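You operate a simulated robot arm through the tools that you are given. There is no shell and no other tool. Be economical: measure what you need, move in short steps, check, and stop when the job is done.

You are at the controls of a simulated robot arm. One attempt, no reset.

## Task
Press the zero key of the thickness gauge three times. Take the white filter labelled "SIZE 2" from the top of the work bench and leave it on the silver disc there. Put the grease brush in the silver bowl on the top of the work bench. Put two of the steel blocks from the top of the work bench on the shelf under the work bench. Close the left drawer of the work bench. Put the cup from the top of the work bench on the top of the wooden bench. Take the green pad and leave it on top of the tape roll. Put the oil can on the top of the work bench away on the board in the cage cart. Do these in any order. Set down upright: white filter, oil can.

The check looks at the end state, three seconds after you hand in, the way a careful person would. Anything else that was tipped, shoved, dropped, spilled or broken makes it a failure.

## Robot
A 7-joint arm with a two-finger parallel gripper on a trunk, on a base that drives. Base frame: it is fixed to the floor where the robot stands at the start and does not move with it; the origin is under the middle of the robot, x ahead of it, y to its left, z up; the surface under the hand at the start is at about z = 0.88. Lengths are in m, angles in rad, forces in N, time in s.
With the tool pointing down near the work surface it reaches from about 0.44 to 0.9 m from the robot's upright axis, wherever it stands. Its first joint turns from -0.297 to 2.199 rad. Places, roughly: board in the cage cart [5.2, 5.2, 0.4]; bowl [0.5, 0, 1]; cup [1.25, -0.25, 1]; disc [1, 0, 1]; grease brush (3x3x13 cm) [0.6, -0.3, 0.9]; green pad (8x6x3 cm) [2, 0.1, 0.9]; left drawer of the work bench [1.2, -0.4, 0.8]; oil can [2.25, 0, 1]; shelf under the work bench (66x24 cm) [1.98, -0.2, 0.4]; steel block (5x3x3 cm) [1, -0.3, 0.9]; tape roll (10x10x5 cm) [1.9, -0.3, 0.9]; top of the wooden bench (80x24 cm) [3.86, -2.14, 0.8]; white filter [0.75, 0, 1]; zero key of the thickness gauge [0.7, 0, 0.9]. Payload 1.57 kg.
The tool frame sits at the grasp point between the pads (the TCP): z along the fingers, y along the line on which they close. The tips reach 0.03 m beyond it. The gripper opens to 0.08 m. The fingers are 0.017 m wide and 0.012 m thick; the gripper's body (0.04 by 0.082 m) begins 0.08 m behind the TCP.
Orientation is that of the tool frame in the base frame, as a unit quaternion [x, y, z, w]. With the fingers straight down and closing along the base's y, the tool's x points along the base's -x, its y along +y and its z along -z.

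## Interface
- The arm moves only by the tool move_arm. Its argument "increments" is a list of rows, each an object (a shift or turn left out is 0, a gripper value left out holds the last) with "xyz": the shift along the tool's x, y, z in m, a list of three; "dr": the turn, a rotation vector about the tool's x, y, z in rad, a list of three. In form: [{"xyz": [dx, dy, dz], "dr": [rx, ry, rz]}, ...]. A call has 1 to 20 rows; each row is the pose to reach, as a shift and turn from the pose commanded when the call began, along the tool's axes at that moment. "hand" is the gripper command, from -1 (shut) to 1 (fully open), values between in proportion, set as the call begins (left out, the last holds). Each row takes 0.2 s and may step no farther than 0.05 m and 0.15 rad from the row before; otherwise, or with a gripper value out of range, the whole call is refused. Where a pose cannot be reached the arm comes as near as it can. A force on the tool above 40 N (or 10 N above the force at the start of the call, whichever is more), or a blocked arm, ends the call early, and 0.2 s more pass. The fingers move at their own pace (about 0.045 m/s each) and stop on an object; they squeeze with about 35 N. The grip force told is the motor's: it shows also when the fingers shut on nothing. Time passes only in rows, and 0.2 s behind the last, so rows that repeat a pose let the fingers close. The reply holds the time, the measured pose of the TCP, the force on the tool along the base axes, the opening and the grip force, in the units named above and with some noise, with the torque about the TCP (base axes, N m) and any sound that the robot's microphone picked up.
- Cameras (640 x 400 px; columns grow to the right, rows downward): "scene" is now at [0.0088, -0.2073, 1.3611]; the picture's right is [0.24, -0.97, 0.00], its down [-0.45, -0.11, -0.89] and it looks along [0.86, 0.21, -0.46] (base axes); focal length 263 px, centre (320, 200). "wrist" rides on the gripper at [0.072, -0.007, -0.122] in the tool frame; the picture's right is [0.09, 1.00, 0.00], its down [-0.84, 0.08, -0.54] and it looks along [-0.54, 0.05, 0.84] (tool axes); focal length 238 px, centre (320, 200). There is no depth. A picture from a camera that has moved, and an enlarged one, comes with that camera's place and axes in the base frame and with its lens.
- capture(camera): a new picture of that camera. No time passes.
- slide_trunk(by): slides the trunk up (or, below 0, down) by that many m; the arm and the scene camera ride with it, the base frame stays. It gives what a move gives, with no picture.
- base_move(legs): drives the robot by 1 to 6 legs, each [ahead, left, turn to the left] in m, m and rad, along the robot's own axes; the way and the turn of a leg run together, so that a leg with both is an arc; at most 1.5 m and 3.142 rad a leg. The arm and the cameras ride along, it lands a little off, and it stops where it bumps. It gives what a move gives.
- pan_tilt(pan, tilt): turns the head with the scene camera to pan (to the left, within 1.902 rad either way) and tilt (down, from -0.506 to 1.204), counted from straight ahead of the robot. It gives what a move gives.
- inspect(camera, box): a new picture of the part [left, top, right, bottom] of that camera's present view, enlarged. No time passes.
- finish_job(): hands the job in; it is judged then, once.

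Go step by step. Nothing tells you exact positions but the pictures and the camera data: compare them with the known pose of the tool, close in by small moves and look again before you grip or let go. The budget is 483 turns and 216 pictures, counting those below and the enlarged ones. Unless the task says otherwise, let go and move clear before handing in, and close with one line.

The tools are called after "Emit:" as name(argument=value, ...) on one line, values as JSON. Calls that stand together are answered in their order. move_arm: Moves the arm, as the interface text tells. Its arguments: {"type":"object","properties":{"increments":{"type":"array","items":{"type":"object","properties":{"xyz":{"type":"array","items":{"type":"number"}},"dr":{"type":"array","items":{"type":"number"}}}}},"hand":{"type":"number"}},"required":["increments"]} The other tools are called the same way: slide_trunk (by) slides the trunk up or down; base_move (legs) drives the base; pan_tilt (pan, tilt) turns the head that bears the scene camera; capture (camera) takes a picture; inspect (camera, box) takes an enlarged picture of a part of a camera's view; finish_job () hands the job in.

At the start:

```text
time_s: 0.0
position: [0.5908, -0.0296, 1.1743]
tool_rot: [0.001, 1.0, 0.001, 0.0]
wrist_force: [-0.5, 0.3, 0.7]
wrist_torque: [-0.01, 0.01, 0.0]
gripper_width: 0.0802
gripper_force: 0.1
trunk travel left (down, up): [-0.725, 0.065]
robot x, y, heading: [0.0026, 0.0032, -0.001]
head pan, tilt: [0.243, 0.48]
```

scene: 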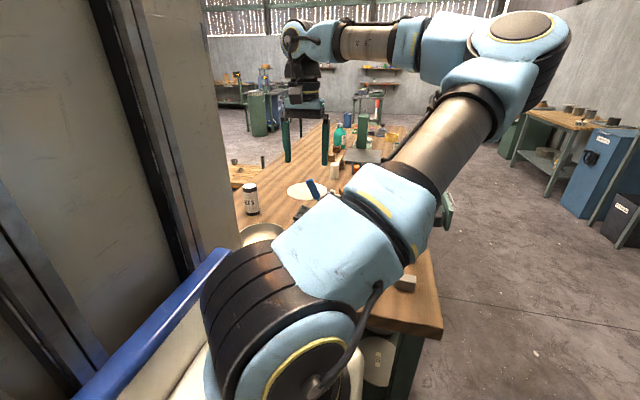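
wrist: 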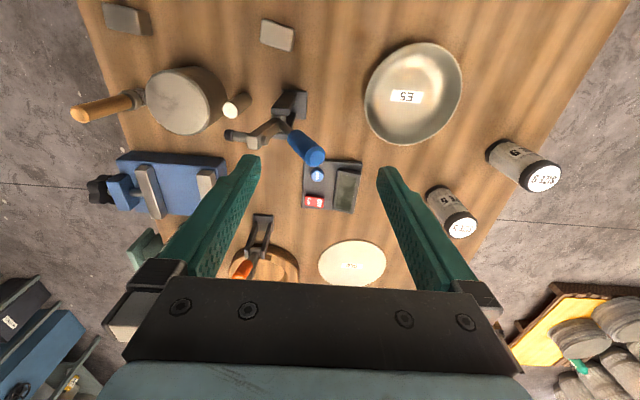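

I see the work bench running ahead of me, with the bowl, gauge, disc, cylinders and tools on it. I'll enlarge parts of the wrist view to identify the items.

Emit:
inspect(camera="wrist", box=[220, 80, 420, 205])

Emit:
inspect(camera="wrist", box=[400, 110, 600, 235])

Emit:
inspect(camera="wrist", box=[60, 0, 300, 150])

Emit:
inspect(camera="scene", box=[220, 90, 440, 228])

```text
3.20 times, centred on (320, 142) of wrist
camera zoom: at [0.5181, -0.0362, 1.2956], right [-0.09, 1.0, 0.0], down [0.84, 0.08, 0.54], along [0.54, 0.05, -0.84], focal length 763 px, centre (320, 384)
```

zoom: 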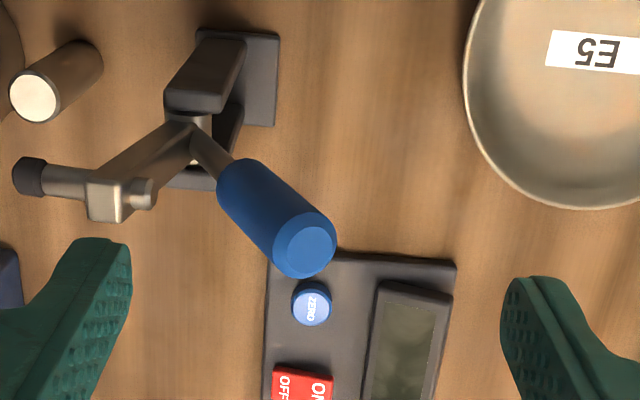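

```text
3.20 times, centred on (500, 172) of wrist
camera zoom: at [0.5181, -0.0362, 1.2956], right [-0.09, 1.0, 0.0], down [0.84, 0.08, 0.54], along [0.54, 0.05, -0.84], focal length 763 px, centre (-256, 288)
```

zoom: 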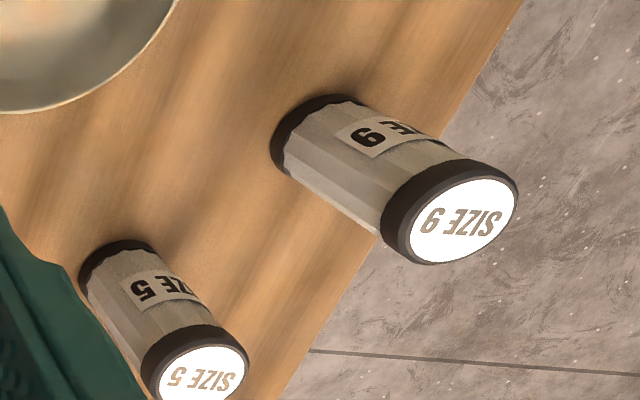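

```text
2.67 times, centred on (180, 75) of wrist
camera zoom: at [0.5181, -0.0362, 1.2956], right [-0.09, 1.0, 0.0], down [0.84, 0.08, 0.54], along [0.54, 0.05, -0.84], focal length 636 px, centre (693, 533)
```

zoom: 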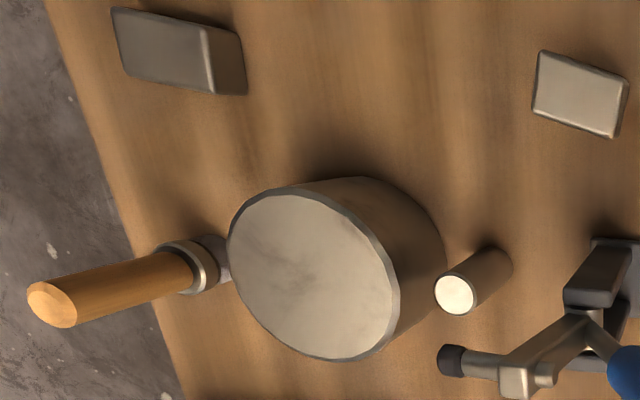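

```text
2.90 times, centred on (330, 159) of scene
camera zoom: at [0.0088, -0.2073, 1.3611], right [0.24, -0.97, 0.0], down [-0.45, -0.11, -0.89], along [0.86, 0.21, -0.46], focal length 763 px, centre (291, 319)
```

zoom: 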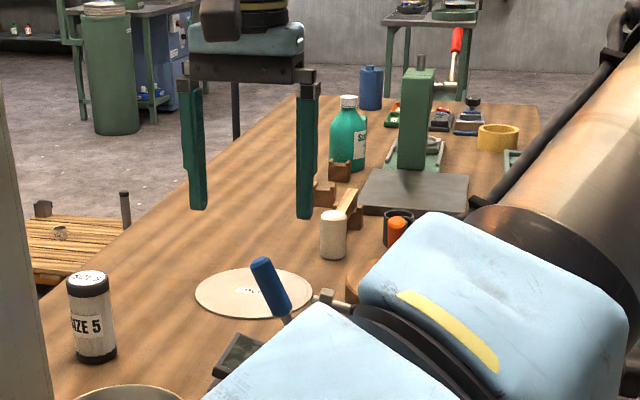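

The visible filters are SIZE 5 and SIZE 6, so SIZE 2 must be hidden or farther off. The clamp's blue handle stands tall near the gauge. I'll look around before driving.

Emit:
pan_tilt(pan=-0.9, tilt=0.5)

Emit:
capture(camera="scene")

Emit:
pan_tilt(pan=0.9, tilt=0.4)

Emit:
capture(camera="scene")

```text
time_s: 1.4
position: [0.5911, -0.03, 1.1741]
tool_rot: [-0.001, 1.0, 0.0, 0.0]
wrist_force: [0.4, 0.5, 0.3]
wrist_torque: [0.0, 0.02, -0.04]
gripper_width: 0.08
gripper_force: 0.0
trunk travel left (down, up): [-0.725, 0.065]
robot x, y, heading: [0.001, -0.0005, -0.0]
head pan, tilt: [-0.901, 0.499]
```

```text
209 pictures are left
camera scene: at [-0.0234, -0.3005, 1.3593], right [-0.78, -0.62, 0.0], down [-0.3, 0.37, -0.88], along [0.55, -0.69, -0.48], focal length 263 px, centre (320, 200)
```

scene: 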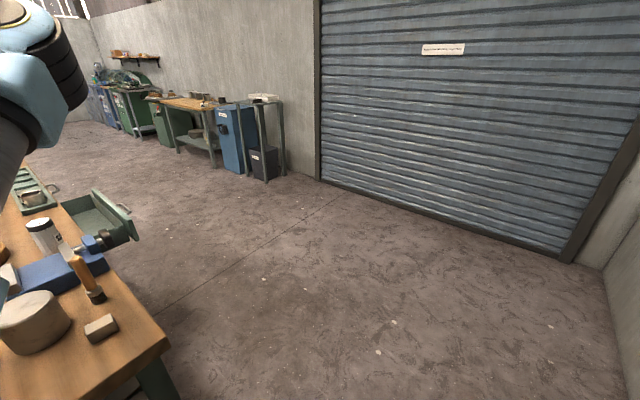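

```text
time_s: 3.2
position: [0.5919, -0.029, 1.1734]
tool_rot: [0.0, 1.0, 0.0, 0.0]
wrist_force: [-0.3, 0.3, -0.4]
wrist_torque: [0.0, 0.02, 0.0]
gripper_width: 0.0801
gripper_force: 0.1
trunk travel left (down, up): [-0.725, 0.065]
robot x, y, heading: [0.0001, 0.0037, 0.0]
head pan, tilt: [0.901, 0.4]
```

```text
208 pictures are left
camera scene: at [-0.0224, -0.1566, 1.3684], right [0.78, -0.62, 0.0], down [-0.24, -0.3, -0.92], along [0.57, 0.72, -0.39], focal length 263 px, centre (320, 200)
```

scene: 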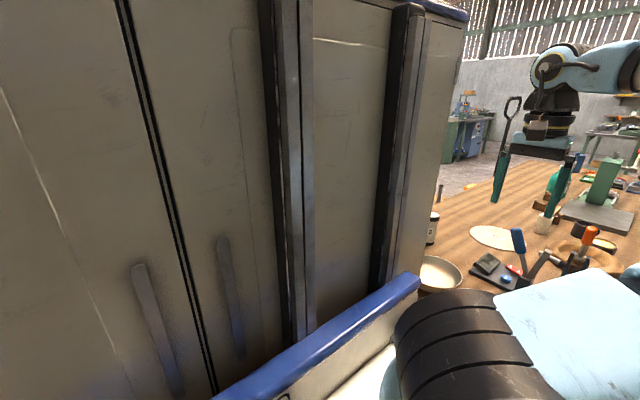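

The drawer is open on the -y side and the floor there is clear. I'll drive right and turn to face the bench from that side.

Emit:
base_move(legs=[[0, -1.15, 0], [0, 0, 1.571]])

Emit:
pan_tilt(pan=-0.6, tilt=0.45)

Emit:
capture(camera="scene")

```text
time_s: 12.9
position: [0.0151, -0.567, 1.1735]
tool_rot: [0.723, -0.691, 0.0, 0.0]
wrist_force: [-1.3, -0.8, 0.1]
wrist_torque: [0.03, -0.01, -0.02]
gripper_width: 0.0798
gripper_force: 0.3
trunk travel left (down, up): [-0.725, 0.065]
robot x, y, heading: [0.0127, -1.1583, 1.612]
head pan, tilt: [0.901, 0.4]
```

```text
time_s: 14.5
position: [0.0155, -0.5657, 1.1729]
tool_rot: [0.723, -0.691, 0.0, -0.001]
wrist_force: [-0.7, -0.5, -0.2]
wrist_torque: [0.02, -0.02, 0.02]
gripper_width: 0.0802
gripper_force: 0.1
trunk travel left (down, up): [-0.725, 0.065]
robot x, y, heading: [0.0113, -1.157, 1.617]
head pan, tilt: [-0.6, 0.45]
```

```text
207 pictures are left
camera scene: at [0.2946, -1.1488, 1.3638], right [0.85, -0.53, 0.0], down [-0.23, -0.37, -0.9], along [0.47, 0.77, -0.44], focal length 263 px, centre (320, 200)
```

scene: 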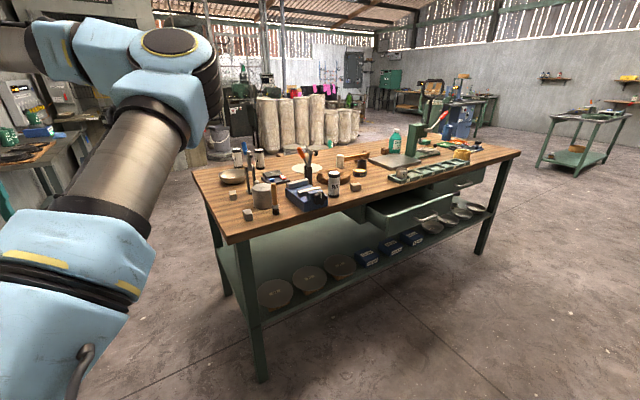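

The whole bench is now in view. I'll enlarge it to identify the items.

Emit:
inspect(camera="scene", box=[190, 130, 350, 230])

Emit:
inspect(camera="scene", box=[340, 110, 500, 210])

Emit:
inspect(camera="scene", box=[230, 200, 490, 362])

```text
4.00 times, centred on (270, 180) of scene
camera zoom: at [0.2946, -1.1488, 1.3638], right [0.85, -0.53, 0.0], down [-0.23, -0.37, -0.9], along [0.47, 0.77, -0.44], focal length 1052 px, centre (520, 280)
```

zoom: 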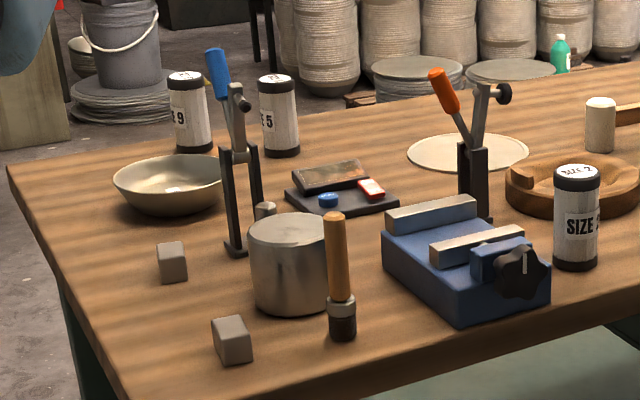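

```text
4.00 times, centred on (420, 160) of scene
camera zoom: at [0.2946, -1.1488, 1.3638], right [0.85, -0.53, 0.0], down [-0.23, -0.37, -0.9], along [0.47, 0.77, -0.44], focal length 1052 px, centre (-80, 360)
```

zoom: 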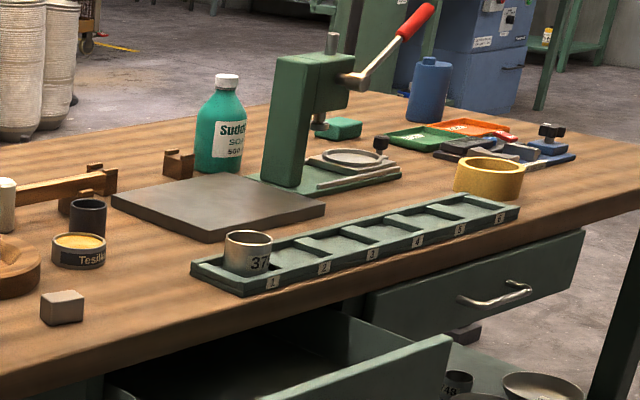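

```text
2.46 times, centred on (360, 281) of scene
camera zoom: at [0.2946, -1.1488, 1.3638], right [0.85, -0.53, 0.0], down [-0.23, -0.37, -0.9], along [0.47, 0.77, -0.44], focal length 648 px, centre (222, 1)
```

zoom: 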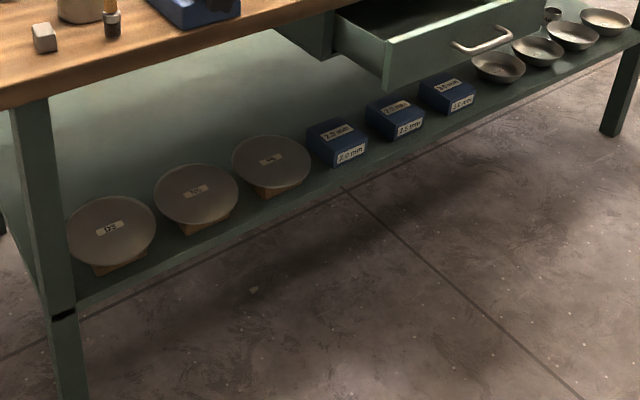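

The items are clear: SIZE 2 beside the blue vise, brush upright, cup 37 in the tray, blue oil can far right, and the drawer open by about 0.13 m. I'll close the drawer first and drive in front of it.

Emit:
base_move(legs=[[0, 0, -0.044], [0, -1.25, 0]])

Emit:
pan_tilt(pan=0.2, tilt=0.7)

Emit:
capture(camera="scene")

Emit:
capture(camera="wrist")

```text
time_s: 21.3
position: [1.3025, -0.5621, 1.1737]
tool_rot: [0.709, -0.705, 0.0, 0.0]
wrist_force: [-0.4, -0.1, 0.7]
wrist_torque: [0.01, 0.0, -0.03]
gripper_width: 0.0799
gripper_force: 0.0
trunk travel left (down, up): [-0.725, 0.065]
robot x, y, heading: [1.2776, -1.1516, 1.577]
head pan, tilt: [-0.6, 0.45]
```

```text
time_s: 22.4
position: [1.3025, -0.5642, 1.1731]
tool_rot: [0.708, -0.706, 0.0, 0.0]
wrist_force: [0.6, -0.3, -1.3]
wrist_torque: [-0.01, 0.03, -0.01]
gripper_width: 0.0799
gripper_force: 0.1
trunk travel left (down, up): [-0.725, 0.065]
robot x, y, heading: [1.2772, -1.1568, 1.579]
head pan, tilt: [0.201, 0.7]
```

```text
203 pictures are left
camera scene: at [1.4886, -1.1487, 1.3416], right [0.98, 0.2, 0.0], down [0.13, -0.63, -0.77], along [-0.16, 0.75, -0.64], focal length 263 px, centre (320, 200)
```

scene: 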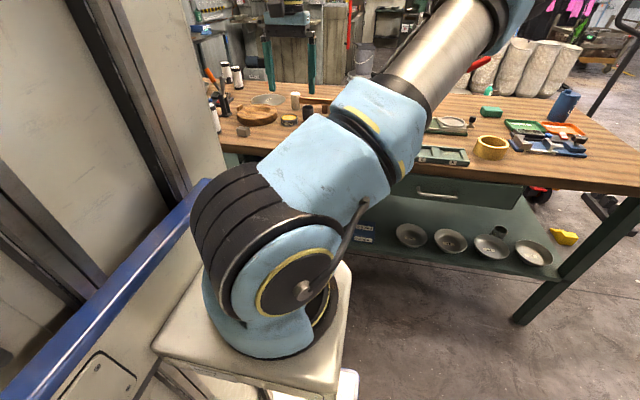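

```text
202 pictures are left
camera wrist: at [1.3085, -0.6344, 1.2956], right [-1.0, -0.1, 0.0], down [-0.08, 0.84, 0.54], along [-0.05, 0.54, -0.84], focal length 238 px, centre (320, 200)
```

wrist: 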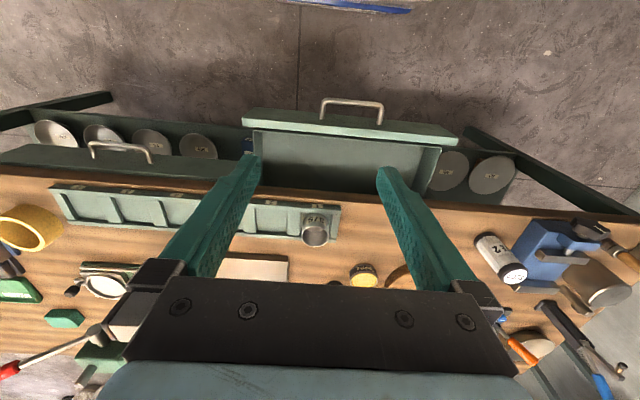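

The drawer handle bar is at about (1.24, -0.55, 0.80). I'll shut the gripper, move in front of the handle and lower.

Emit:
move_arm(hand=-1, increments=[{"xyz": [0.035, 0.03, 0]}, {"xyz": [0.07, 0.062, 0]}, {"xyz": [0.07, 0.062, 0.05]}, {"xyz": [0.07, 0.062, 0.1]}, {"xyz": [0.07, 0.062, 0.15]}, {"xyz": [0.07, 0.062, 0.2]}, {"xyz": [0.07, 0.062, 0.25]}, {"xyz": [0.07, 0.062, 0.3]}, {"xyz": [0.07, 0.062, 0.35]}, {"xyz": [0.07, 0.062, 0.37]}])

Emit:
capture(camera="wrist")

```text
time_s: 24.6
position: [1.2414, -0.6335, 0.8021]
tool_rot: [0.708, -0.707, -0.001, -0.002]
wrist_force: [0.7, -0.7, -0.2]
wrist_torque: [0.01, 0.01, 0.0]
gripper_width: 0.0001
gripper_force: 21.6
trunk travel left (down, up): [-0.725, 0.065]
robot x, y, heading: [1.2771, -1.1491, 1.572]
head pan, tilt: [0.201, 0.7]
```

```text
201 pictures are left
camera wrist: at [1.2475, -0.7055, 0.923], right [-1.0, -0.1, 0.0], down [-0.08, 0.84, 0.54], along [-0.05, 0.54, -0.84], focal length 238 px, centre (320, 200)
```

wrist: 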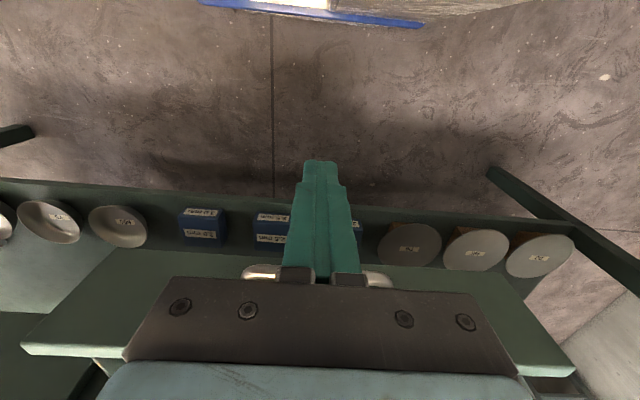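

Fingers are centred on the handle. Pushing slowly toward +y.

Emit:
move_arm(increments=[{"xyz": [-0.04, 0, 0]}, {"xyz": [-0.06, 0, 0]}, {"xyz": [-0.07, 0, 0]}, {"xyz": [-0.08, 0, 0]}, {"xyz": [-0.09, 0, 0]}, {"xyz": [-0.1, 0, 0]}, {"xyz": [-0.11, 0, 0]}, {"xyz": [-0.12, 0, 0]}, {"xyz": [-0.13, 0, 0]}, {"xyz": [-0.14, 0, 0]}, {"xyz": [-0.15, 0, 0]}])

Emit:
capture(camera="wrist")

```text
time_s: 27.0
position: [1.2405, -0.4823, 0.8036]
tool_rot: [0.709, -0.706, 0.001, 0.0]
wrist_force: [-0.7, -0.6, 0.2]
wrist_torque: [-0.04, 0.01, 0.02]
gripper_width: 0.0
gripper_force: 21.2
trunk travel left (down, up): [-0.725, 0.065]
robot x, y, heading: [1.2731, -1.152, 1.576]
head pan, tilt: [0.201, 0.7]
```

```text
200 pictures are left
camera wrist: at [1.2464, -0.5543, 0.9261], right [-1.0, -0.1, 0.0], down [-0.08, 0.84, 0.54], along [-0.05, 0.54, -0.84], focal length 238 px, centre (320, 200)
```

wrist: 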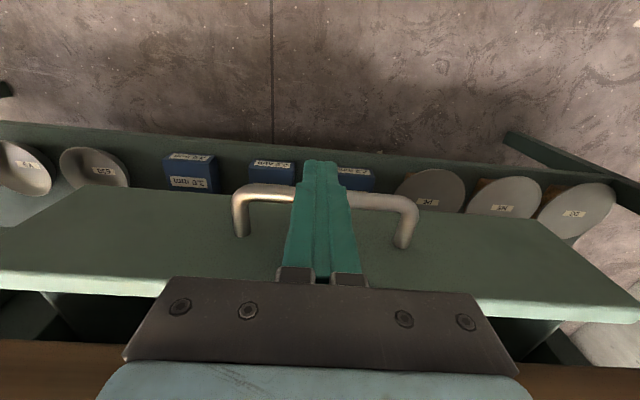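

Emit:
move_arm(increments=[{"xyz": [-0.01, 0, 0]}, {"xyz": [-0.02, 0, 0]}, {"xyz": [-0.03, 0, 0]}, {"xyz": [-0.04, 0, 0]}])

Emit:
capture(camera="wrist")

```text
time_s: 28.0
position: [1.2398, -0.4429, 0.8045]
tool_rot: [0.709, -0.705, -0.001, -0.001]
wrist_force: [0.0, -0.7, -0.1]
wrist_torque: [-0.02, 0.01, 0.04]
gripper_width: 0.0
gripper_force: 21.8
trunk travel left (down, up): [-0.725, 0.065]
robot x, y, heading: [1.2765, -1.1546, 1.578]
head pan, tilt: [0.201, 0.7]
```

```text
199 pictures are left
camera wrist: at [1.2467, -0.5148, 0.9255], right [-1.0, -0.1, 0.0], down [-0.08, 0.84, 0.54], along [-0.05, 0.54, -0.84], focal length 238 px, centre (320, 200)
```

wrist: 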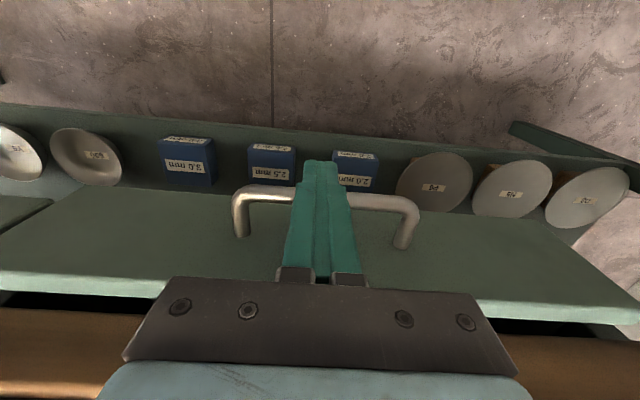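

The drawer follows the fingers. Continuing until it seats.

Emit:
move_arm(increments=[{"xyz": [-0.01, 0, 0]}, {"xyz": [-0.02, 0, 0]}, {"xyz": [-0.03, 0, 0]}, {"xyz": [-0.035, 0, 0]}, {"xyz": [-0.04, 0, 0]}, {"xyz": [-0.045, 0, 0]}, {"xyz": [-0.05, 0, 0]}])

Emit:
capture(camera="wrist")

```text
time_s: 28.8
position: [1.2393, -0.4246, 0.8019]
tool_rot: [0.709, -0.705, 0.008, 0.005]
wrist_force: [0.4, -7.6, 3.9]
wrist_torque: [-0.09, 0.0, 0.05]
gripper_width: 0.0
gripper_force: 21.8
trunk travel left (down, up): [-0.725, 0.065]
robot x, y, heading: [1.2733, -1.152, 1.579]
head pan, tilt: [0.201, 0.7]
stopped in row 3: the force on the tool passed its limit at 50 N (the readings are from after the stop); the commanded pose is now the measured one
```

```text
198 pictures are left
camera wrist: at [1.2444, -0.4936, 0.9262], right [-1.0, -0.1, 0.0], down [-0.08, 0.85, 0.53], along [-0.05, 0.53, -0.85], focal length 238 px, centre (320, 200)
```

wrist: 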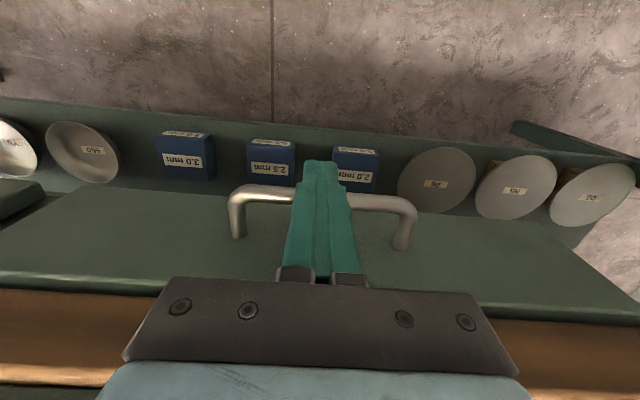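

It hit a hard stop flush with the right drawer. I'll back off, rise, and check.

Emit:
move_arm(increments=[{"xyz": [0.03, 0, 0]}, {"xyz": [0.07, 0, 0]}, {"xyz": [0.11, 0, -0.03]}, {"xyz": [0.11, 0, -0.08]}, {"xyz": [0.11, 0, -0.13]}, {"xyz": [0.11, 0, -0.18]}, {"xyz": [0.11, 0, -0.23]}, {"xyz": [0.11, 0, -0.28]}, {"xyz": [0.11, 0, -0.33]}, {"xyz": [0.11, 0, -0.37]}])

Emit:
capture(camera="wrist")

```text
time_s: 31.0
position: [1.2394, -0.5264, 1.1733]
tool_rot: [0.71, -0.704, 0.006, 0.004]
wrist_force: [-0.1, 0.0, 0.2]
wrist_torque: [-0.04, 0.03, 0.04]
gripper_width: 0.0
gripper_force: 21.2
trunk travel left (down, up): [-0.725, 0.065]
robot x, y, heading: [1.2726, -1.1542, 1.575]
head pan, tilt: [0.201, 0.7]
```

```text
197 pictures are left
camera wrist: at [1.2449, -0.5969, 1.2977], right [-1.0, -0.1, 0.0], down [-0.08, 0.84, 0.53], along [-0.05, 0.53, -0.85], focal length 238 px, centre (320, 200)
```

wrist: 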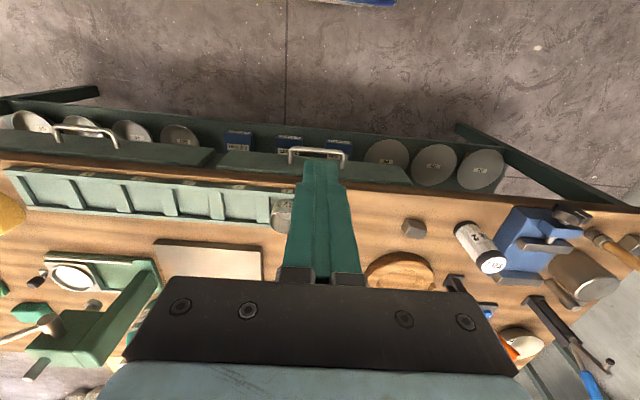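

Drawer is flush. Next I drive closer, in front of the SIZE 2 filter, with the trunk raised a little for clearance.

Emit:
slide_trunk(by=0.06)

Emit:
base_move(legs=[[0, 0.36, 0], [0.35, 0, 0]])

Emit:
capture(camera="wrist")

Emit:
capture(camera="scene")

```text
time_s: 32.0
position: [1.2393, -0.5274, 1.2342]
tool_rot: [0.709, -0.705, 0.006, 0.004]
wrist_force: [-1.2, 0.3, 0.6]
wrist_torque: [-0.01, 0.01, 0.01]
gripper_width: 0.0
gripper_force: 21.2
trunk travel left (down, up): [-0.785, 0.005]
robot x, y, heading: [1.2764, -1.1527, 1.569]
head pan, tilt: [0.201, 0.7]
```

```text
time_s: 36.2
position: [0.8826, -0.1777, 1.2331]
tool_rot: [0.708, -0.706, 0.007, 0.004]
wrist_force: [-0.4, 0.4, -0.5]
wrist_torque: [-0.02, -0.02, -0.03]
gripper_width: 0.0001
gripper_force: 21.3
trunk travel left (down, up): [-0.785, 0.005]
robot x, y, heading: [0.9158, -0.8051, 1.573]
head pan, tilt: [0.201, 0.7]
```

```text
196 pictures are left
camera wrist: at [0.8876, -0.2482, 1.3574], right [-1.0, -0.1, 0.0], down [-0.08, 0.84, 0.53], along [-0.05, 0.53, -0.85], focal length 238 px, centre (320, 200)
```

wrist: 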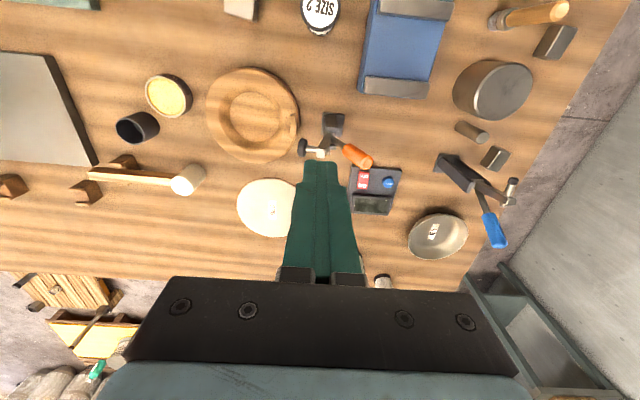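

```text
195 pictures are left
camera scene: at [1.1296, -0.801, 1.4016], right [0.98, 0.2, 0.0], down [0.13, -0.63, -0.76], along [-0.15, 0.75, -0.64], focal length 263 px, centre (320, 200)
```

scene: 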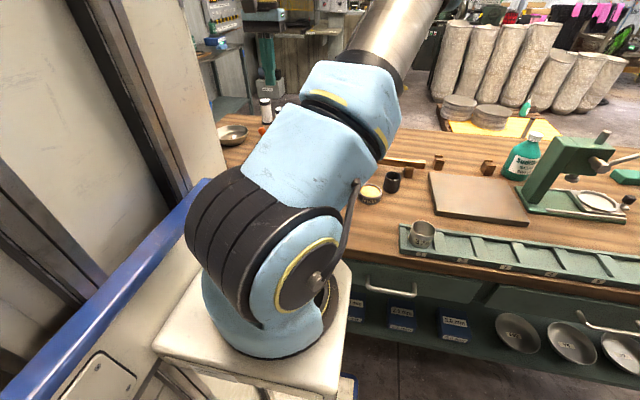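

The wrist view puts the SIZE 2 filter at about (0.89, -0.29) and the disc at about (0.98, 0.08); the orange clamp handle tops out near z 1.05. I'll move above the filter and look again.

Emit:
move_arm(hand=1, increments=[{"xyz": [0.04, -0.003, 0.0], "dr": [-0.004, -0.0155, 0]}, {"xyz": [0.08, -0.006, 0.0], "dr": [-0.004, -0.0155, 0]}, {"xyz": [0.112, -0.008, 0.02], "dr": [-0.004, -0.0155, 0]}, {"xyz": [0.112, -0.008, 0.07], "dr": [-0.004, -0.0155, 0]}, {"xyz": [0.112, -0.008, 0.12], "dr": [-0.004, -0.0155, 0]}])

Emit:
capture(camera="wrist")

```text
time_s: 37.4
position: [0.8887, -0.2935, 1.1165]
tool_rot: [0.708, -0.706, 0.0, 0.0]
wrist_force: [0.0, 0.0, 1.0]
wrist_torque: [0.04, 0.0, 0.01]
gripper_width: 0.0799
gripper_force: 0.0
trunk travel left (down, up): [-0.785, 0.005]
robot x, y, heading: [0.9199, -0.807, 1.574]
head pan, tilt: [0.201, 0.7]
```

```text
194 pictures are left
camera wrist: at [0.8947, -0.3655, 1.2389], right [-1.0, -0.09, 0.0], down [-0.08, 0.84, 0.54], along [-0.05, 0.54, -0.84], focal length 238 px, centre (320, 200)
```

wrist: 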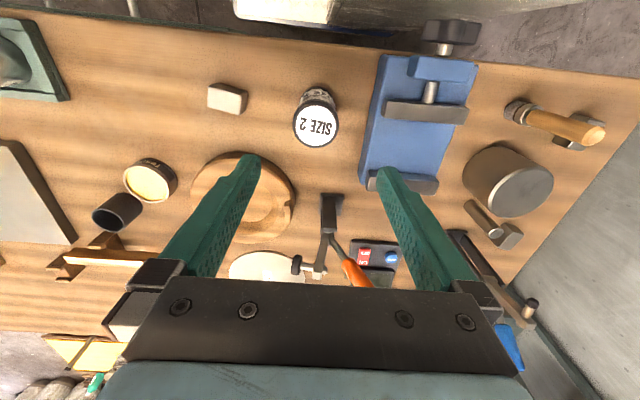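

The lid reads SIZE 2 and sits almost under the TCP at (0.893, -0.298). Lowering around it and closing.

Emit:
move_arm(increments=[{"xyz": [0.004, -0.004, 0.04]}, {"xyz": [0.004, -0.004, 0.08]}, {"xyz": [0.004, -0.004, 0.12]}, {"xyz": [0.004, -0.004, 0.15]}, {"xyz": [0.004, -0.004, 0.17]}])

Emit:
capture(camera="wrist")

```text
time_s: 38.6
position: [0.8936, -0.297, 0.9454]
tool_rot: [0.707, -0.707, 0.0, 0.0]
wrist_force: [-0.6, -0.7, 0.3]
wrist_torque: [0.01, 0.02, 0.0]
gripper_width: 0.0801
gripper_force: 0.0
trunk travel left (down, up): [-0.785, 0.005]
robot x, y, heading: [0.9192, -0.8046, 1.57]
head pan, tilt: [0.201, 0.7]
```

```text
193 pictures are left
camera wrist: at [0.8997, -0.3688, 1.0673], right [-1.0, -0.09, 0.0], down [-0.08, 0.84, 0.54], along [-0.05, 0.54, -0.84], focal length 238 px, centre (320, 200)
```

wrist: 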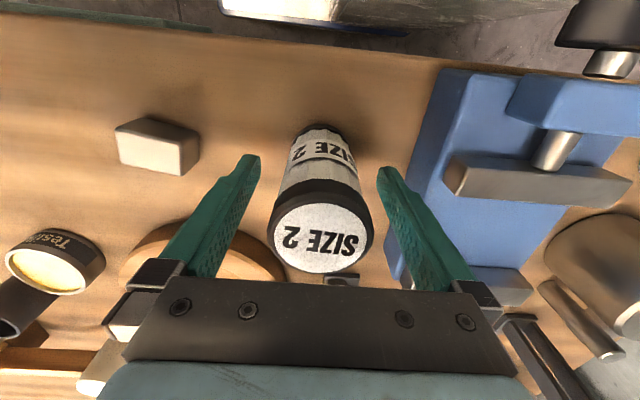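

Emit:
move_arm(hand=-1, increments=[{"xyz": [0, 0, 0]}, {"xyz": [0, 0, 0]}, {"xyz": [0, 0, 0]}, {"xyz": [0, 0, 0]}])

Emit:
move_arm(increments=[{"xyz": [0, 0, -0.03]}, {"xyz": [0, 0, -0.08]}, {"xyz": [0, 0, -0.13]}, {"xyz": [0, 0, -0.18]}, {"xyz": [0, 0, -0.22]}])

Emit:
capture(camera="wrist")

```text
time_s: 39.6
position: [0.8927, -0.298, 0.9461]
tool_rot: [0.708, -0.706, 0.0, 0.0]
wrist_force: [0.7, 0.3, -0.1]
wrist_torque: [0.01, -0.04, -0.01]
gripper_width: 0.0493
gripper_force: 33.2
trunk travel left (down, up): [-0.785, 0.005]
robot x, y, heading: [0.9148, -0.8071, 1.571]
head pan, tilt: [0.201, 0.7]
```

```text
time_s: 40.8
position: [0.8945, -0.2986, 1.1637]
tool_rot: [0.708, -0.706, 0.0, 0.0]
wrist_force: [-0.1, 0.5, -1.0]
wrist_torque: [-0.02, 0.0, -0.01]
gripper_width: 0.0488
gripper_force: 34.9
trunk travel left (down, up): [-0.785, 0.005]
robot x, y, heading: [0.9169, -0.8077, 1.573]
head pan, tilt: [0.201, 0.7]
```

```text
192 pictures are left
camera wrist: at [0.9002, -0.3696, 1.2872], right [-1.0, -0.1, 0.0], down [-0.08, 0.84, 0.54], along [-0.05, 0.54, -0.84], focal length 238 px, centre (320, 200)
```

wrist: 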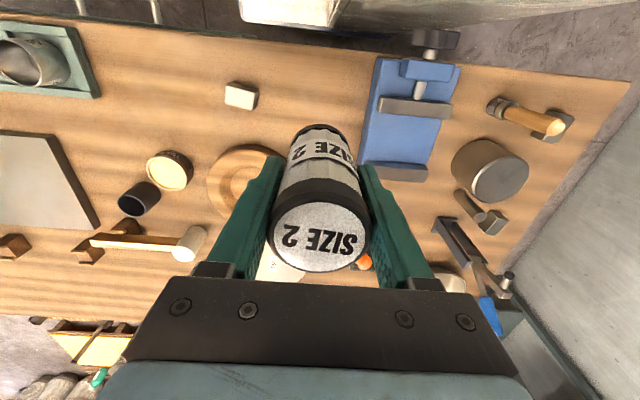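

Filter held. Carrying it over to the disc at height.

Emit:
move_arm(increments=[{"xyz": [0, -0.045, 0]}, {"xyz": [-0.02, -0.086, 0]}, {"xyz": [-0.065, -0.086, 0]}, {"xyz": [-0.11, -0.086, 0]}, {"xyz": [-0.155, -0.086, 0]}, {"xyz": [-0.2, -0.086, 0]}, {"xyz": [-0.245, -0.086, 0]}, {"xyz": [-0.29, -0.086, 0]}, {"xyz": [-0.33, -0.086, 0]}, {"xyz": [-0.365, -0.086, 0]}])

Emit:
capture(camera="wrist")

```text
time_s: 43.0
position: [0.9825, 0.0681, 1.166]
tool_rot: [0.708, -0.706, 0.0, 0.0]
wrist_force: [0.8, -0.6, -1.6]
wrist_torque: [0.0, 0.06, 0.02]
gripper_width: 0.0488
gripper_force: 34.6
trunk travel left (down, up): [-0.785, 0.005]
robot x, y, heading: [0.9132, -0.8088, 1.572]
head pan, tilt: [0.201, 0.7]
```

```text
191 pictures are left
camera wrist: at [0.988, -0.0043, 1.2876], right [-1.0, -0.1, 0.0], down [-0.08, 0.84, 0.54], along [-0.05, 0.54, -0.84], focal length 238 px, centre (320, 200)
```

wrist: 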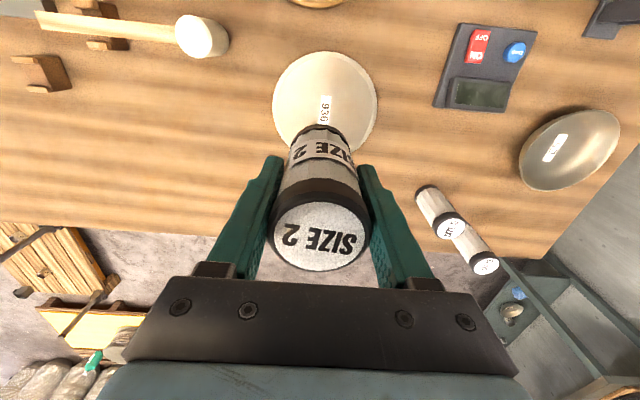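

Emit:
move_arm(increments=[{"xyz": [-0.003, 0.009, 0.05]}, {"xyz": [-0.003, 0.009, 0.1]}, {"xyz": [-0.003, 0.009, 0.15]}, {"xyz": [-0.003, 0.009, 0.19]}, {"xyz": [-0.003, 0.009, 0.2]}])

Emit:
capture(camera="wrist")

Emit:
capture(camera="scene")

```text
refused: row 1 steps farther than a row can; nothing moved
```

```text
190 pictures are left
camera wrist: at [0.988, -0.0043, 1.2876], right [-1.0, -0.1, 0.0], down [-0.08, 0.84, 0.54], along [-0.05, 0.54, -0.84], focal length 238 px, centre (320, 200)
```

wrist: 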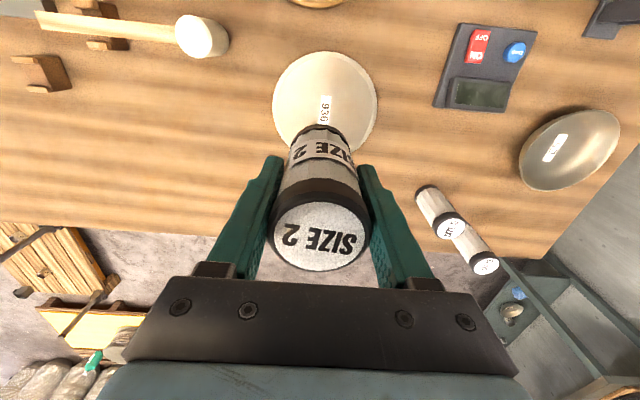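

```text
189 pictures are left
camera scene: at [1.1301, -0.8014, 1.4015], right [0.98, 0.2, 0.0], down [0.13, -0.63, -0.77], along [-0.15, 0.75, -0.64], focal length 263 px, centre (320, 200)
```

scene: 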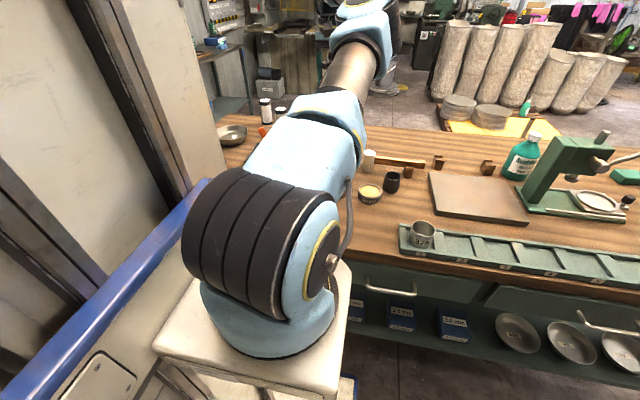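

Emit:
move_arm(increments=[{"xyz": [-0.003, 0.009, 0.04]}, {"xyz": [-0.003, 0.009, 0.08]}, {"xyz": [-0.003, 0.009, 0.12]}, {"xyz": [-0.003, 0.009, 0.16]}, {"xyz": [-0.003, 0.009, 0.19]}, {"xyz": [-0.003, 0.009, 0.2]}])

Emit:
capture(camera="wrist")

```text
time_s: 44.4
position: [0.971, 0.0715, 0.9654]
tool_rot: [0.708, -0.706, 0.0, -0.001]
wrist_force: [0.1, 0.1, -1.4]
wrist_torque: [0.01, -0.02, 0.02]
gripper_width: 0.049
gripper_force: 35.0
trunk travel left (down, up): [-0.785, 0.005]
robot x, y, heading: [0.9172, -0.8056, 1.574]
head pan, tilt: [0.201, 0.7]
```

```text
188 pictures are left
camera wrist: at [0.9775, -0.0009, 1.0875], right [-1.0, -0.1, 0.0], down [-0.08, 0.84, 0.54], along [-0.05, 0.54, -0.84], focal length 238 px, centre (320, 200)
```

wrist: 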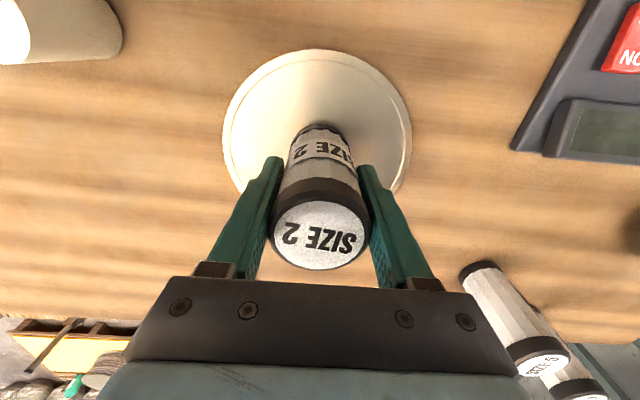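

Filter is centred over the disc. Lowering in small steps until contact.

Emit:
move_arm(increments=[{"xyz": [0, 0, 0.004]}, {"xyz": [0, 0, 0.008]}, {"xyz": [0, 0, 0.011]}, {"xyz": [0, 0, 0.013]}])

```text
time_s: 45.4
position: [0.9707, 0.0716, 0.9536]
tool_rot: [0.709, -0.706, 0.0, 0.0]
wrist_force: [-0.6, -0.1, -0.6]
wrist_torque: [-0.04, -0.01, 0.02]
gripper_width: 0.049
gripper_force: 34.7
trunk travel left (down, up): [-0.785, 0.005]
robot x, y, heading: [0.9161, -0.8037, 1.573]
head pan, tilt: [0.201, 0.7]
```

Emit:
move_arm(increments=[{"xyz": [0, 0, 0.001]}, {"xyz": [0, 0, 0.002]}, {"xyz": [0, 0, 0.003]}, {"xyz": [0, 0, 0.004]}])

```text
time_s: 46.4
position: [0.9708, 0.0712, 0.9512]
tool_rot: [0.709, -0.706, -0.001, 0.0]
wrist_force: [1.4, -3.8, 16.1]
wrist_torque: [-0.31, -0.1, 0.01]
gripper_width: 0.0488
gripper_force: 34.0
trunk travel left (down, up): [-0.785, 0.005]
robot x, y, heading: [0.9182, -0.8021, 1.58]
head pan, tilt: [0.201, 0.7]
```

Contact felt. Releasing and rising.

Emit:
move_arm(hand=1, increments=[{"xyz": [0, 0, -0.001]}, {"xyz": [0, 0, -0.001]}, {"xyz": [0, 0, -0.001]}])

Emit:
move_arm(increments=[{"xyz": [0, 0, -0.04]}, {"xyz": [0, 0, -0.09]}, {"xyz": [0, 0, -0.14]}, {"xyz": [0, 0, -0.19]}, {"xyz": [0, 0, -0.24]}])

Emit:
capture(camera="wrist")

```text
time_s: 47.2
position: [0.9701, 0.0728, 0.9504]
tool_rot: [0.708, -0.706, 0.0, -0.001]
wrist_force: [-0.3, 0.3, -0.1]
wrist_torque: [-0.01, -0.01, 0.03]
gripper_width: 0.08
gripper_force: 0.1
trunk travel left (down, up): [-0.785, 0.005]
robot x, y, heading: [0.9144, -0.8039, 1.573]
head pan, tilt: [0.201, 0.7]
```

```text
time_s: 48.4
position: [0.9713, 0.0724, 1.1894]
tool_rot: [0.707, -0.707, 0.0, 0.001]
wrist_force: [-0.2, -0.1, -0.9]
wrist_torque: [-0.03, 0.05, 0.0]
gripper_width: 0.08
gripper_force: 0.1
trunk travel left (down, up): [-0.785, 0.005]
robot x, y, heading: [0.917, -0.805, 1.574]
head pan, tilt: [0.201, 0.7]
```

```text
187 pictures are left
camera wrist: at [0.9787, -0.0002, 1.312], right [-1.0, -0.09, 0.0], down [-0.08, 0.84, 0.54], along [-0.05, 0.54, -0.84], focal length 238 px, centre (320, 200)
```

wrist: 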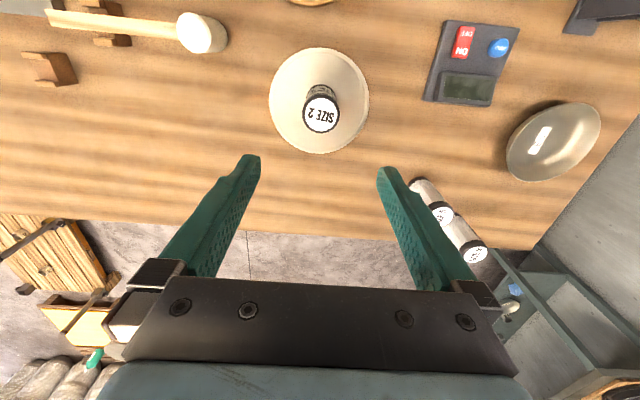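

Filter stands upright on the disc. Next is the zero key at about (0.717, -0.023): I'll shut the fingers and move over it.

Emit:
move_arm(hand=-1, increments=[{"xyz": [0.02, 0.04, 0]}, {"xyz": [0.04, 0.085, 0]}, {"xyz": [0.06, 0.13, 0]}, {"xyz": [0.08, 0.175, 0]}, {"xyz": [0.095, 0.22, 0]}, {"xyz": [0.095, 0.254, 0]}, {"xyz": [0.095, 0.254, 0.05]}, {"xyz": [0.095, 0.254, 0.1]}])

Emit:
capture(camera="wrist")

```text
time_s: 50.2
position: [0.7169, -0.0227, 1.0903]
tool_rot: [0.708, -0.706, 0.0, -0.001]
wrist_force: [0.5, -0.1, -0.2]
wrist_torque: [0.03, 0.0, 0.01]
gripper_width: 0.0
gripper_force: 21.2
trunk travel left (down, up): [-0.785, 0.005]
robot x, y, heading: [0.9161, -0.8064, 1.57]
head pan, tilt: [0.201, 0.7]
```

```text
186 pictures are left
camera wrist: at [0.7231, -0.0942, 1.2125], right [-1.0, -0.1, 0.0], down [-0.08, 0.84, 0.54], along [-0.05, 0.54, -0.84], focal length 238 px, centre (320, 200)
```

wrist: 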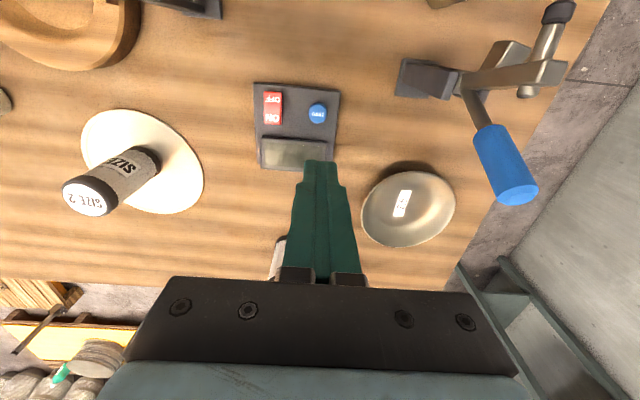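

Emit:
move_arm(increments=[{"xyz": [0, -0.003, 0.04]}, {"xyz": [0, -0.003, 0.08]}, {"xyz": [0, -0.003, 0.12]}, {"xyz": [0, -0.003, 0.14]}])

Emit:
capture(camera="wrist")

```text
time_s: 51.2
position: [0.719, -0.0225, 0.9512]
tool_rot: [0.708, -0.706, -0.001, 0.0]
wrist_force: [0.6, 0.2, 0.3]
wrist_torque: [0.02, -0.03, 0.04]
gripper_width: 0.0
gripper_force: 21.2
trunk travel left (down, up): [-0.785, 0.005]
robot x, y, heading: [0.9198, -0.8054, 1.569]
head pan, tilt: [0.201, 0.7]
```

```text
185 pictures are left
camera wrist: at [0.7249, -0.0938, 1.0718], right [-1.0, -0.1, 0.0], down [-0.08, 0.84, 0.54], along [-0.05, 0.54, -0.84], focal length 238 px, centre (320, 200)
```

wrist: 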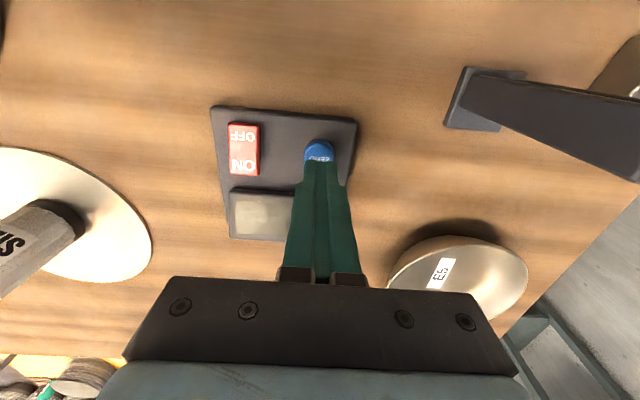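

Tip is just above the key. Pressing down in small steps.

Emit:
move_arm(increments=[{"xyz": [0, 0, 0.004]}, {"xyz": [0, 0, 0.008]}, {"xyz": [0, 0, 0.011]}, {"xyz": [0, 0, 0.014]}, {"xyz": [0, 0, 0.017]}])

```text
time_s: 52.4
position: [0.7195, -0.023, 0.935]
tool_rot: [0.709, -0.705, 0.001, 0.0]
wrist_force: [-0.2, -0.3, 1.4]
wrist_torque: [-0.01, 0.0, 0.02]
gripper_width: 0.0001
gripper_force: 20.9
trunk travel left (down, up): [-0.785, 0.005]
robot x, y, heading: [0.9181, -0.8057, 1.574]
head pan, tilt: [0.201, 0.7]
```

Emit:
move_arm(increments=[{"xyz": [0, 0, 0.001]}, {"xyz": [0, 0, 0.002]}, {"xyz": [0, 0, 0.003]}])

```text
time_s: 53.2
position: [0.7206, -0.0247, 0.9308]
tool_rot: [0.709, -0.706, 0.001, -0.001]
wrist_force: [-0.5, 1.0, 2.1]
wrist_torque: [0.04, 0.04, -0.01]
gripper_width: 0.0
gripper_force: 21.3
trunk travel left (down, up): [-0.785, 0.005]
robot x, y, heading: [0.9182, -0.8077, 1.577]
head pan, tilt: [0.201, 0.7]
heard: click
```

One click at z≈0.931. Lifting clear, then pressing again.

Emit:
move_arm(increments=[{"xyz": [0, 0, -0.005]}, {"xyz": [0, 0, -0.01]}, {"xyz": [0, 0, -0.01]}])

Emit:
move_arm(increments=[{"xyz": [0, 0, 0.005]}, {"xyz": [0, 0, 0.008]}, {"xyz": [0, 0, 0.009]}, {"xyz": [0, 0, 0.01]}])

```text
time_s: 54.0
position: [0.7201, -0.0244, 0.9391]
tool_rot: [0.708, -0.706, 0.0, 0.001]
wrist_force: [-0.9, 0.5, 0.5]
wrist_torque: [0.0, 0.05, -0.02]
gripper_width: 0.0001
gripper_force: 21.2
trunk travel left (down, up): [-0.785, 0.005]
robot x, y, heading: [0.9192, -0.8035, 1.576]
head pan, tilt: [0.201, 0.7]
```

```text
time_s: 55.0
position: [0.7203, -0.0229, 0.931]
tool_rot: [0.708, -0.706, 0.0, 0.0]
wrist_force: [1.1, -0.7, 2.1]
wrist_torque: [-0.01, -0.04, 0.01]
gripper_width: 0.0002
gripper_force: 21.6
trunk travel left (down, up): [-0.785, 0.005]
robot x, y, heading: [0.9159, -0.8031, 1.571]
head pan, tilt: [0.201, 0.7]
heard: click
```

Second click. Once more.

Emit:
move_arm(increments=[{"xyz": [0, 0, -0.005]}, {"xyz": [0, 0, -0.01]}, {"xyz": [0, 0, -0.01]}])

Emit:
move_arm(increments=[{"xyz": [0, 0, 0.005]}, {"xyz": [0, 0, 0.008]}, {"xyz": [0, 0, 0.009]}, {"xyz": [0, 0, 0.01]}])

```text
time_s: 55.8
position: [0.7195, -0.0239, 0.9406]
tool_rot: [0.708, -0.706, 0.0, 0.0]
wrist_force: [-0.2, 1.2, -0.5]
wrist_torque: [-0.02, -0.02, 0.02]
gripper_width: 0.0
gripper_force: 21.8
trunk travel left (down, up): [-0.785, 0.005]
robot x, y, heading: [0.912, -0.8061, 1.571]
head pan, tilt: [0.201, 0.7]
```

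```text
time_s: 56.8
position: [0.7202, -0.023, 0.9313]
tool_rot: [0.709, -0.706, 0.0, 0.001]
wrist_force: [1.1, -0.1, 2.0]
wrist_torque: [-0.04, 0.01, -0.01]
gripper_width: 0.0
gripper_force: 21.3
trunk travel left (down, up): [-0.785, 0.005]
robot x, y, heading: [0.9161, -0.8018, 1.575]
head pan, tilt: [0.201, 0.7]
heard: click
```

Three clicks done. Rising and shifting the base left toward the brush and bowl.

Emit:
move_arm(increments=[{"xyz": [0, 0, -0.03]}, {"xyz": [0, 0, -0.08]}, {"xyz": [0, 0, -0.13]}, {"xyz": [0, 0, -0.18]}, {"xyz": [0, 0, -0.23]}, {"xyz": [0, 0, -0.27]}, {"xyz": [0.04, 0, -0.27]}, {"xyz": [0.08, 0, -0.27]}, {"xyz": [0.12, 0, -0.27]}, {"xyz": [0.16, 0, -0.27]}])

Emit:
base_move(legs=[[0.035, 0.25, 0]])

Emit:
capture(camera="wrist")

```text
time_s: 59.0
position: [0.7193, -0.1794, 1.1974]
tool_rot: [0.708, -0.707, 0.0, 0.0]
wrist_force: [0.3, 0.3, -0.7]
wrist_torque: [-0.04, 0.01, 0.0]
gripper_width: 0.0001
gripper_force: 21.4
trunk travel left (down, up): [-0.785, 0.005]
robot x, y, heading: [0.9178, -0.8049, 1.575]
head pan, tilt: [0.201, 0.7]
```

```text
time_s: 60.8
position: [0.4729, -0.1444, 1.1977]
tool_rot: [0.708, -0.707, 0.0, 0.0]
wrist_force: [-0.5, -0.1, -0.4]
wrist_torque: [-0.01, 0.01, -0.02]
gripper_width: 0.0
gripper_force: 21.2
trunk travel left (down, up): [-0.785, 0.005]
robot x, y, heading: [0.6708, -0.7687, 1.575]
head pan, tilt: [0.201, 0.7]
```

```text
184 pictures are left
camera wrist: at [0.4787, -0.2161, 1.3197], right [-1.0, -0.09, 0.0], down [-0.08, 0.84, 0.54], along [-0.05, 0.54, -0.84], focal length 238 px, centre (320, 200)
```

wrist: 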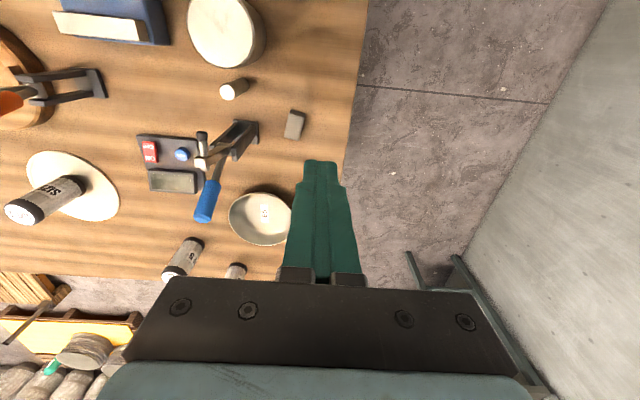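

Emit:
move_arm(hand=1, increments=[{"xyz": [0.035, -0.033, 0]}, {"xyz": [0.07, -0.066, 0]}, {"xyz": [0.105, -0.1, 0]}, {"xyz": [0.13, -0.13, 0]}, {"xyz": [0.15, -0.15, 0]}])

Emit:
capture(camera="wrist")

```text
time_s: 62.0
position: [0.6237, -0.2912, 1.1974]
tool_rot: [-0.707, 0.707, 0.0, 0.0]
wrist_force: [-1.3, 9.1, 1.5]
wrist_torque: [-1.47, -0.01, -0.04]
gripper_width: 0.0801
gripper_force: 0.0
trunk travel left (down, up): [-0.785, 0.005]
robot x, y, heading: [0.6706, -0.7703, 1.572]
head pan, tilt: [0.201, 0.7]
```

```text
183 pictures are left
camera wrist: at [0.6288, -0.364, 1.3194], right [-1.0, -0.09, 0.0], down [-0.08, 0.84, 0.54], along [-0.05, 0.54, -0.84], focal length 238 px, centre (320, 200)
```

wrist: 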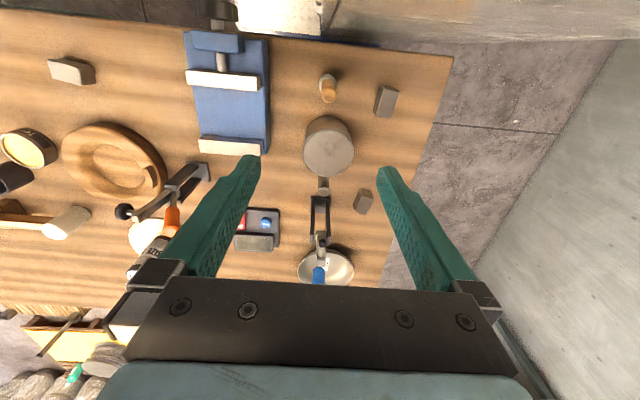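

There's a 9 N side force on the tool; I'll check what touches.

Emit:
pan_tilt(pan=0.7, tilt=0.6)

Emit:
capture(camera="scene")

```text
time_s: 62.9
position: [0.6228, -0.2933, 1.1966]
tool_rot: [0.708, -0.707, 0.0, 0.0]
wrist_force: [4.7, 8.0, -0.1]
wrist_torque: [-1.12, 0.68, 0.49]
gripper_width: 0.0799
gripper_force: 0.1
trunk travel left (down, up): [-0.785, 0.005]
robot x, y, heading: [0.6692, -0.7635, 1.571]
head pan, tilt: [0.7, 0.6]
```

```text
182 pictures are left
camera scene: at [0.8433, -0.7807, 1.4101], right [0.77, 0.64, 0.0], down [0.36, -0.43, -0.82], along [-0.53, 0.63, -0.57], focal length 263 px, centre (320, 200)
```

scene: 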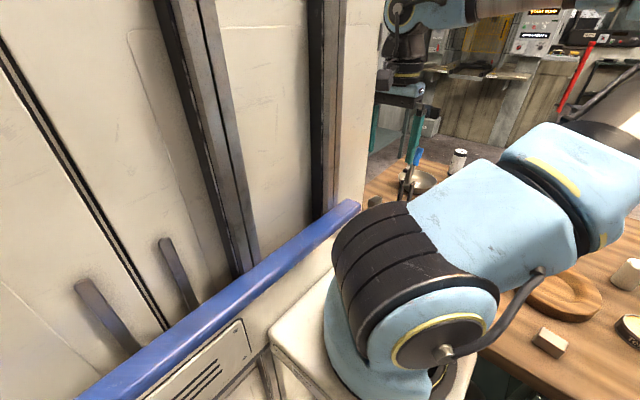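

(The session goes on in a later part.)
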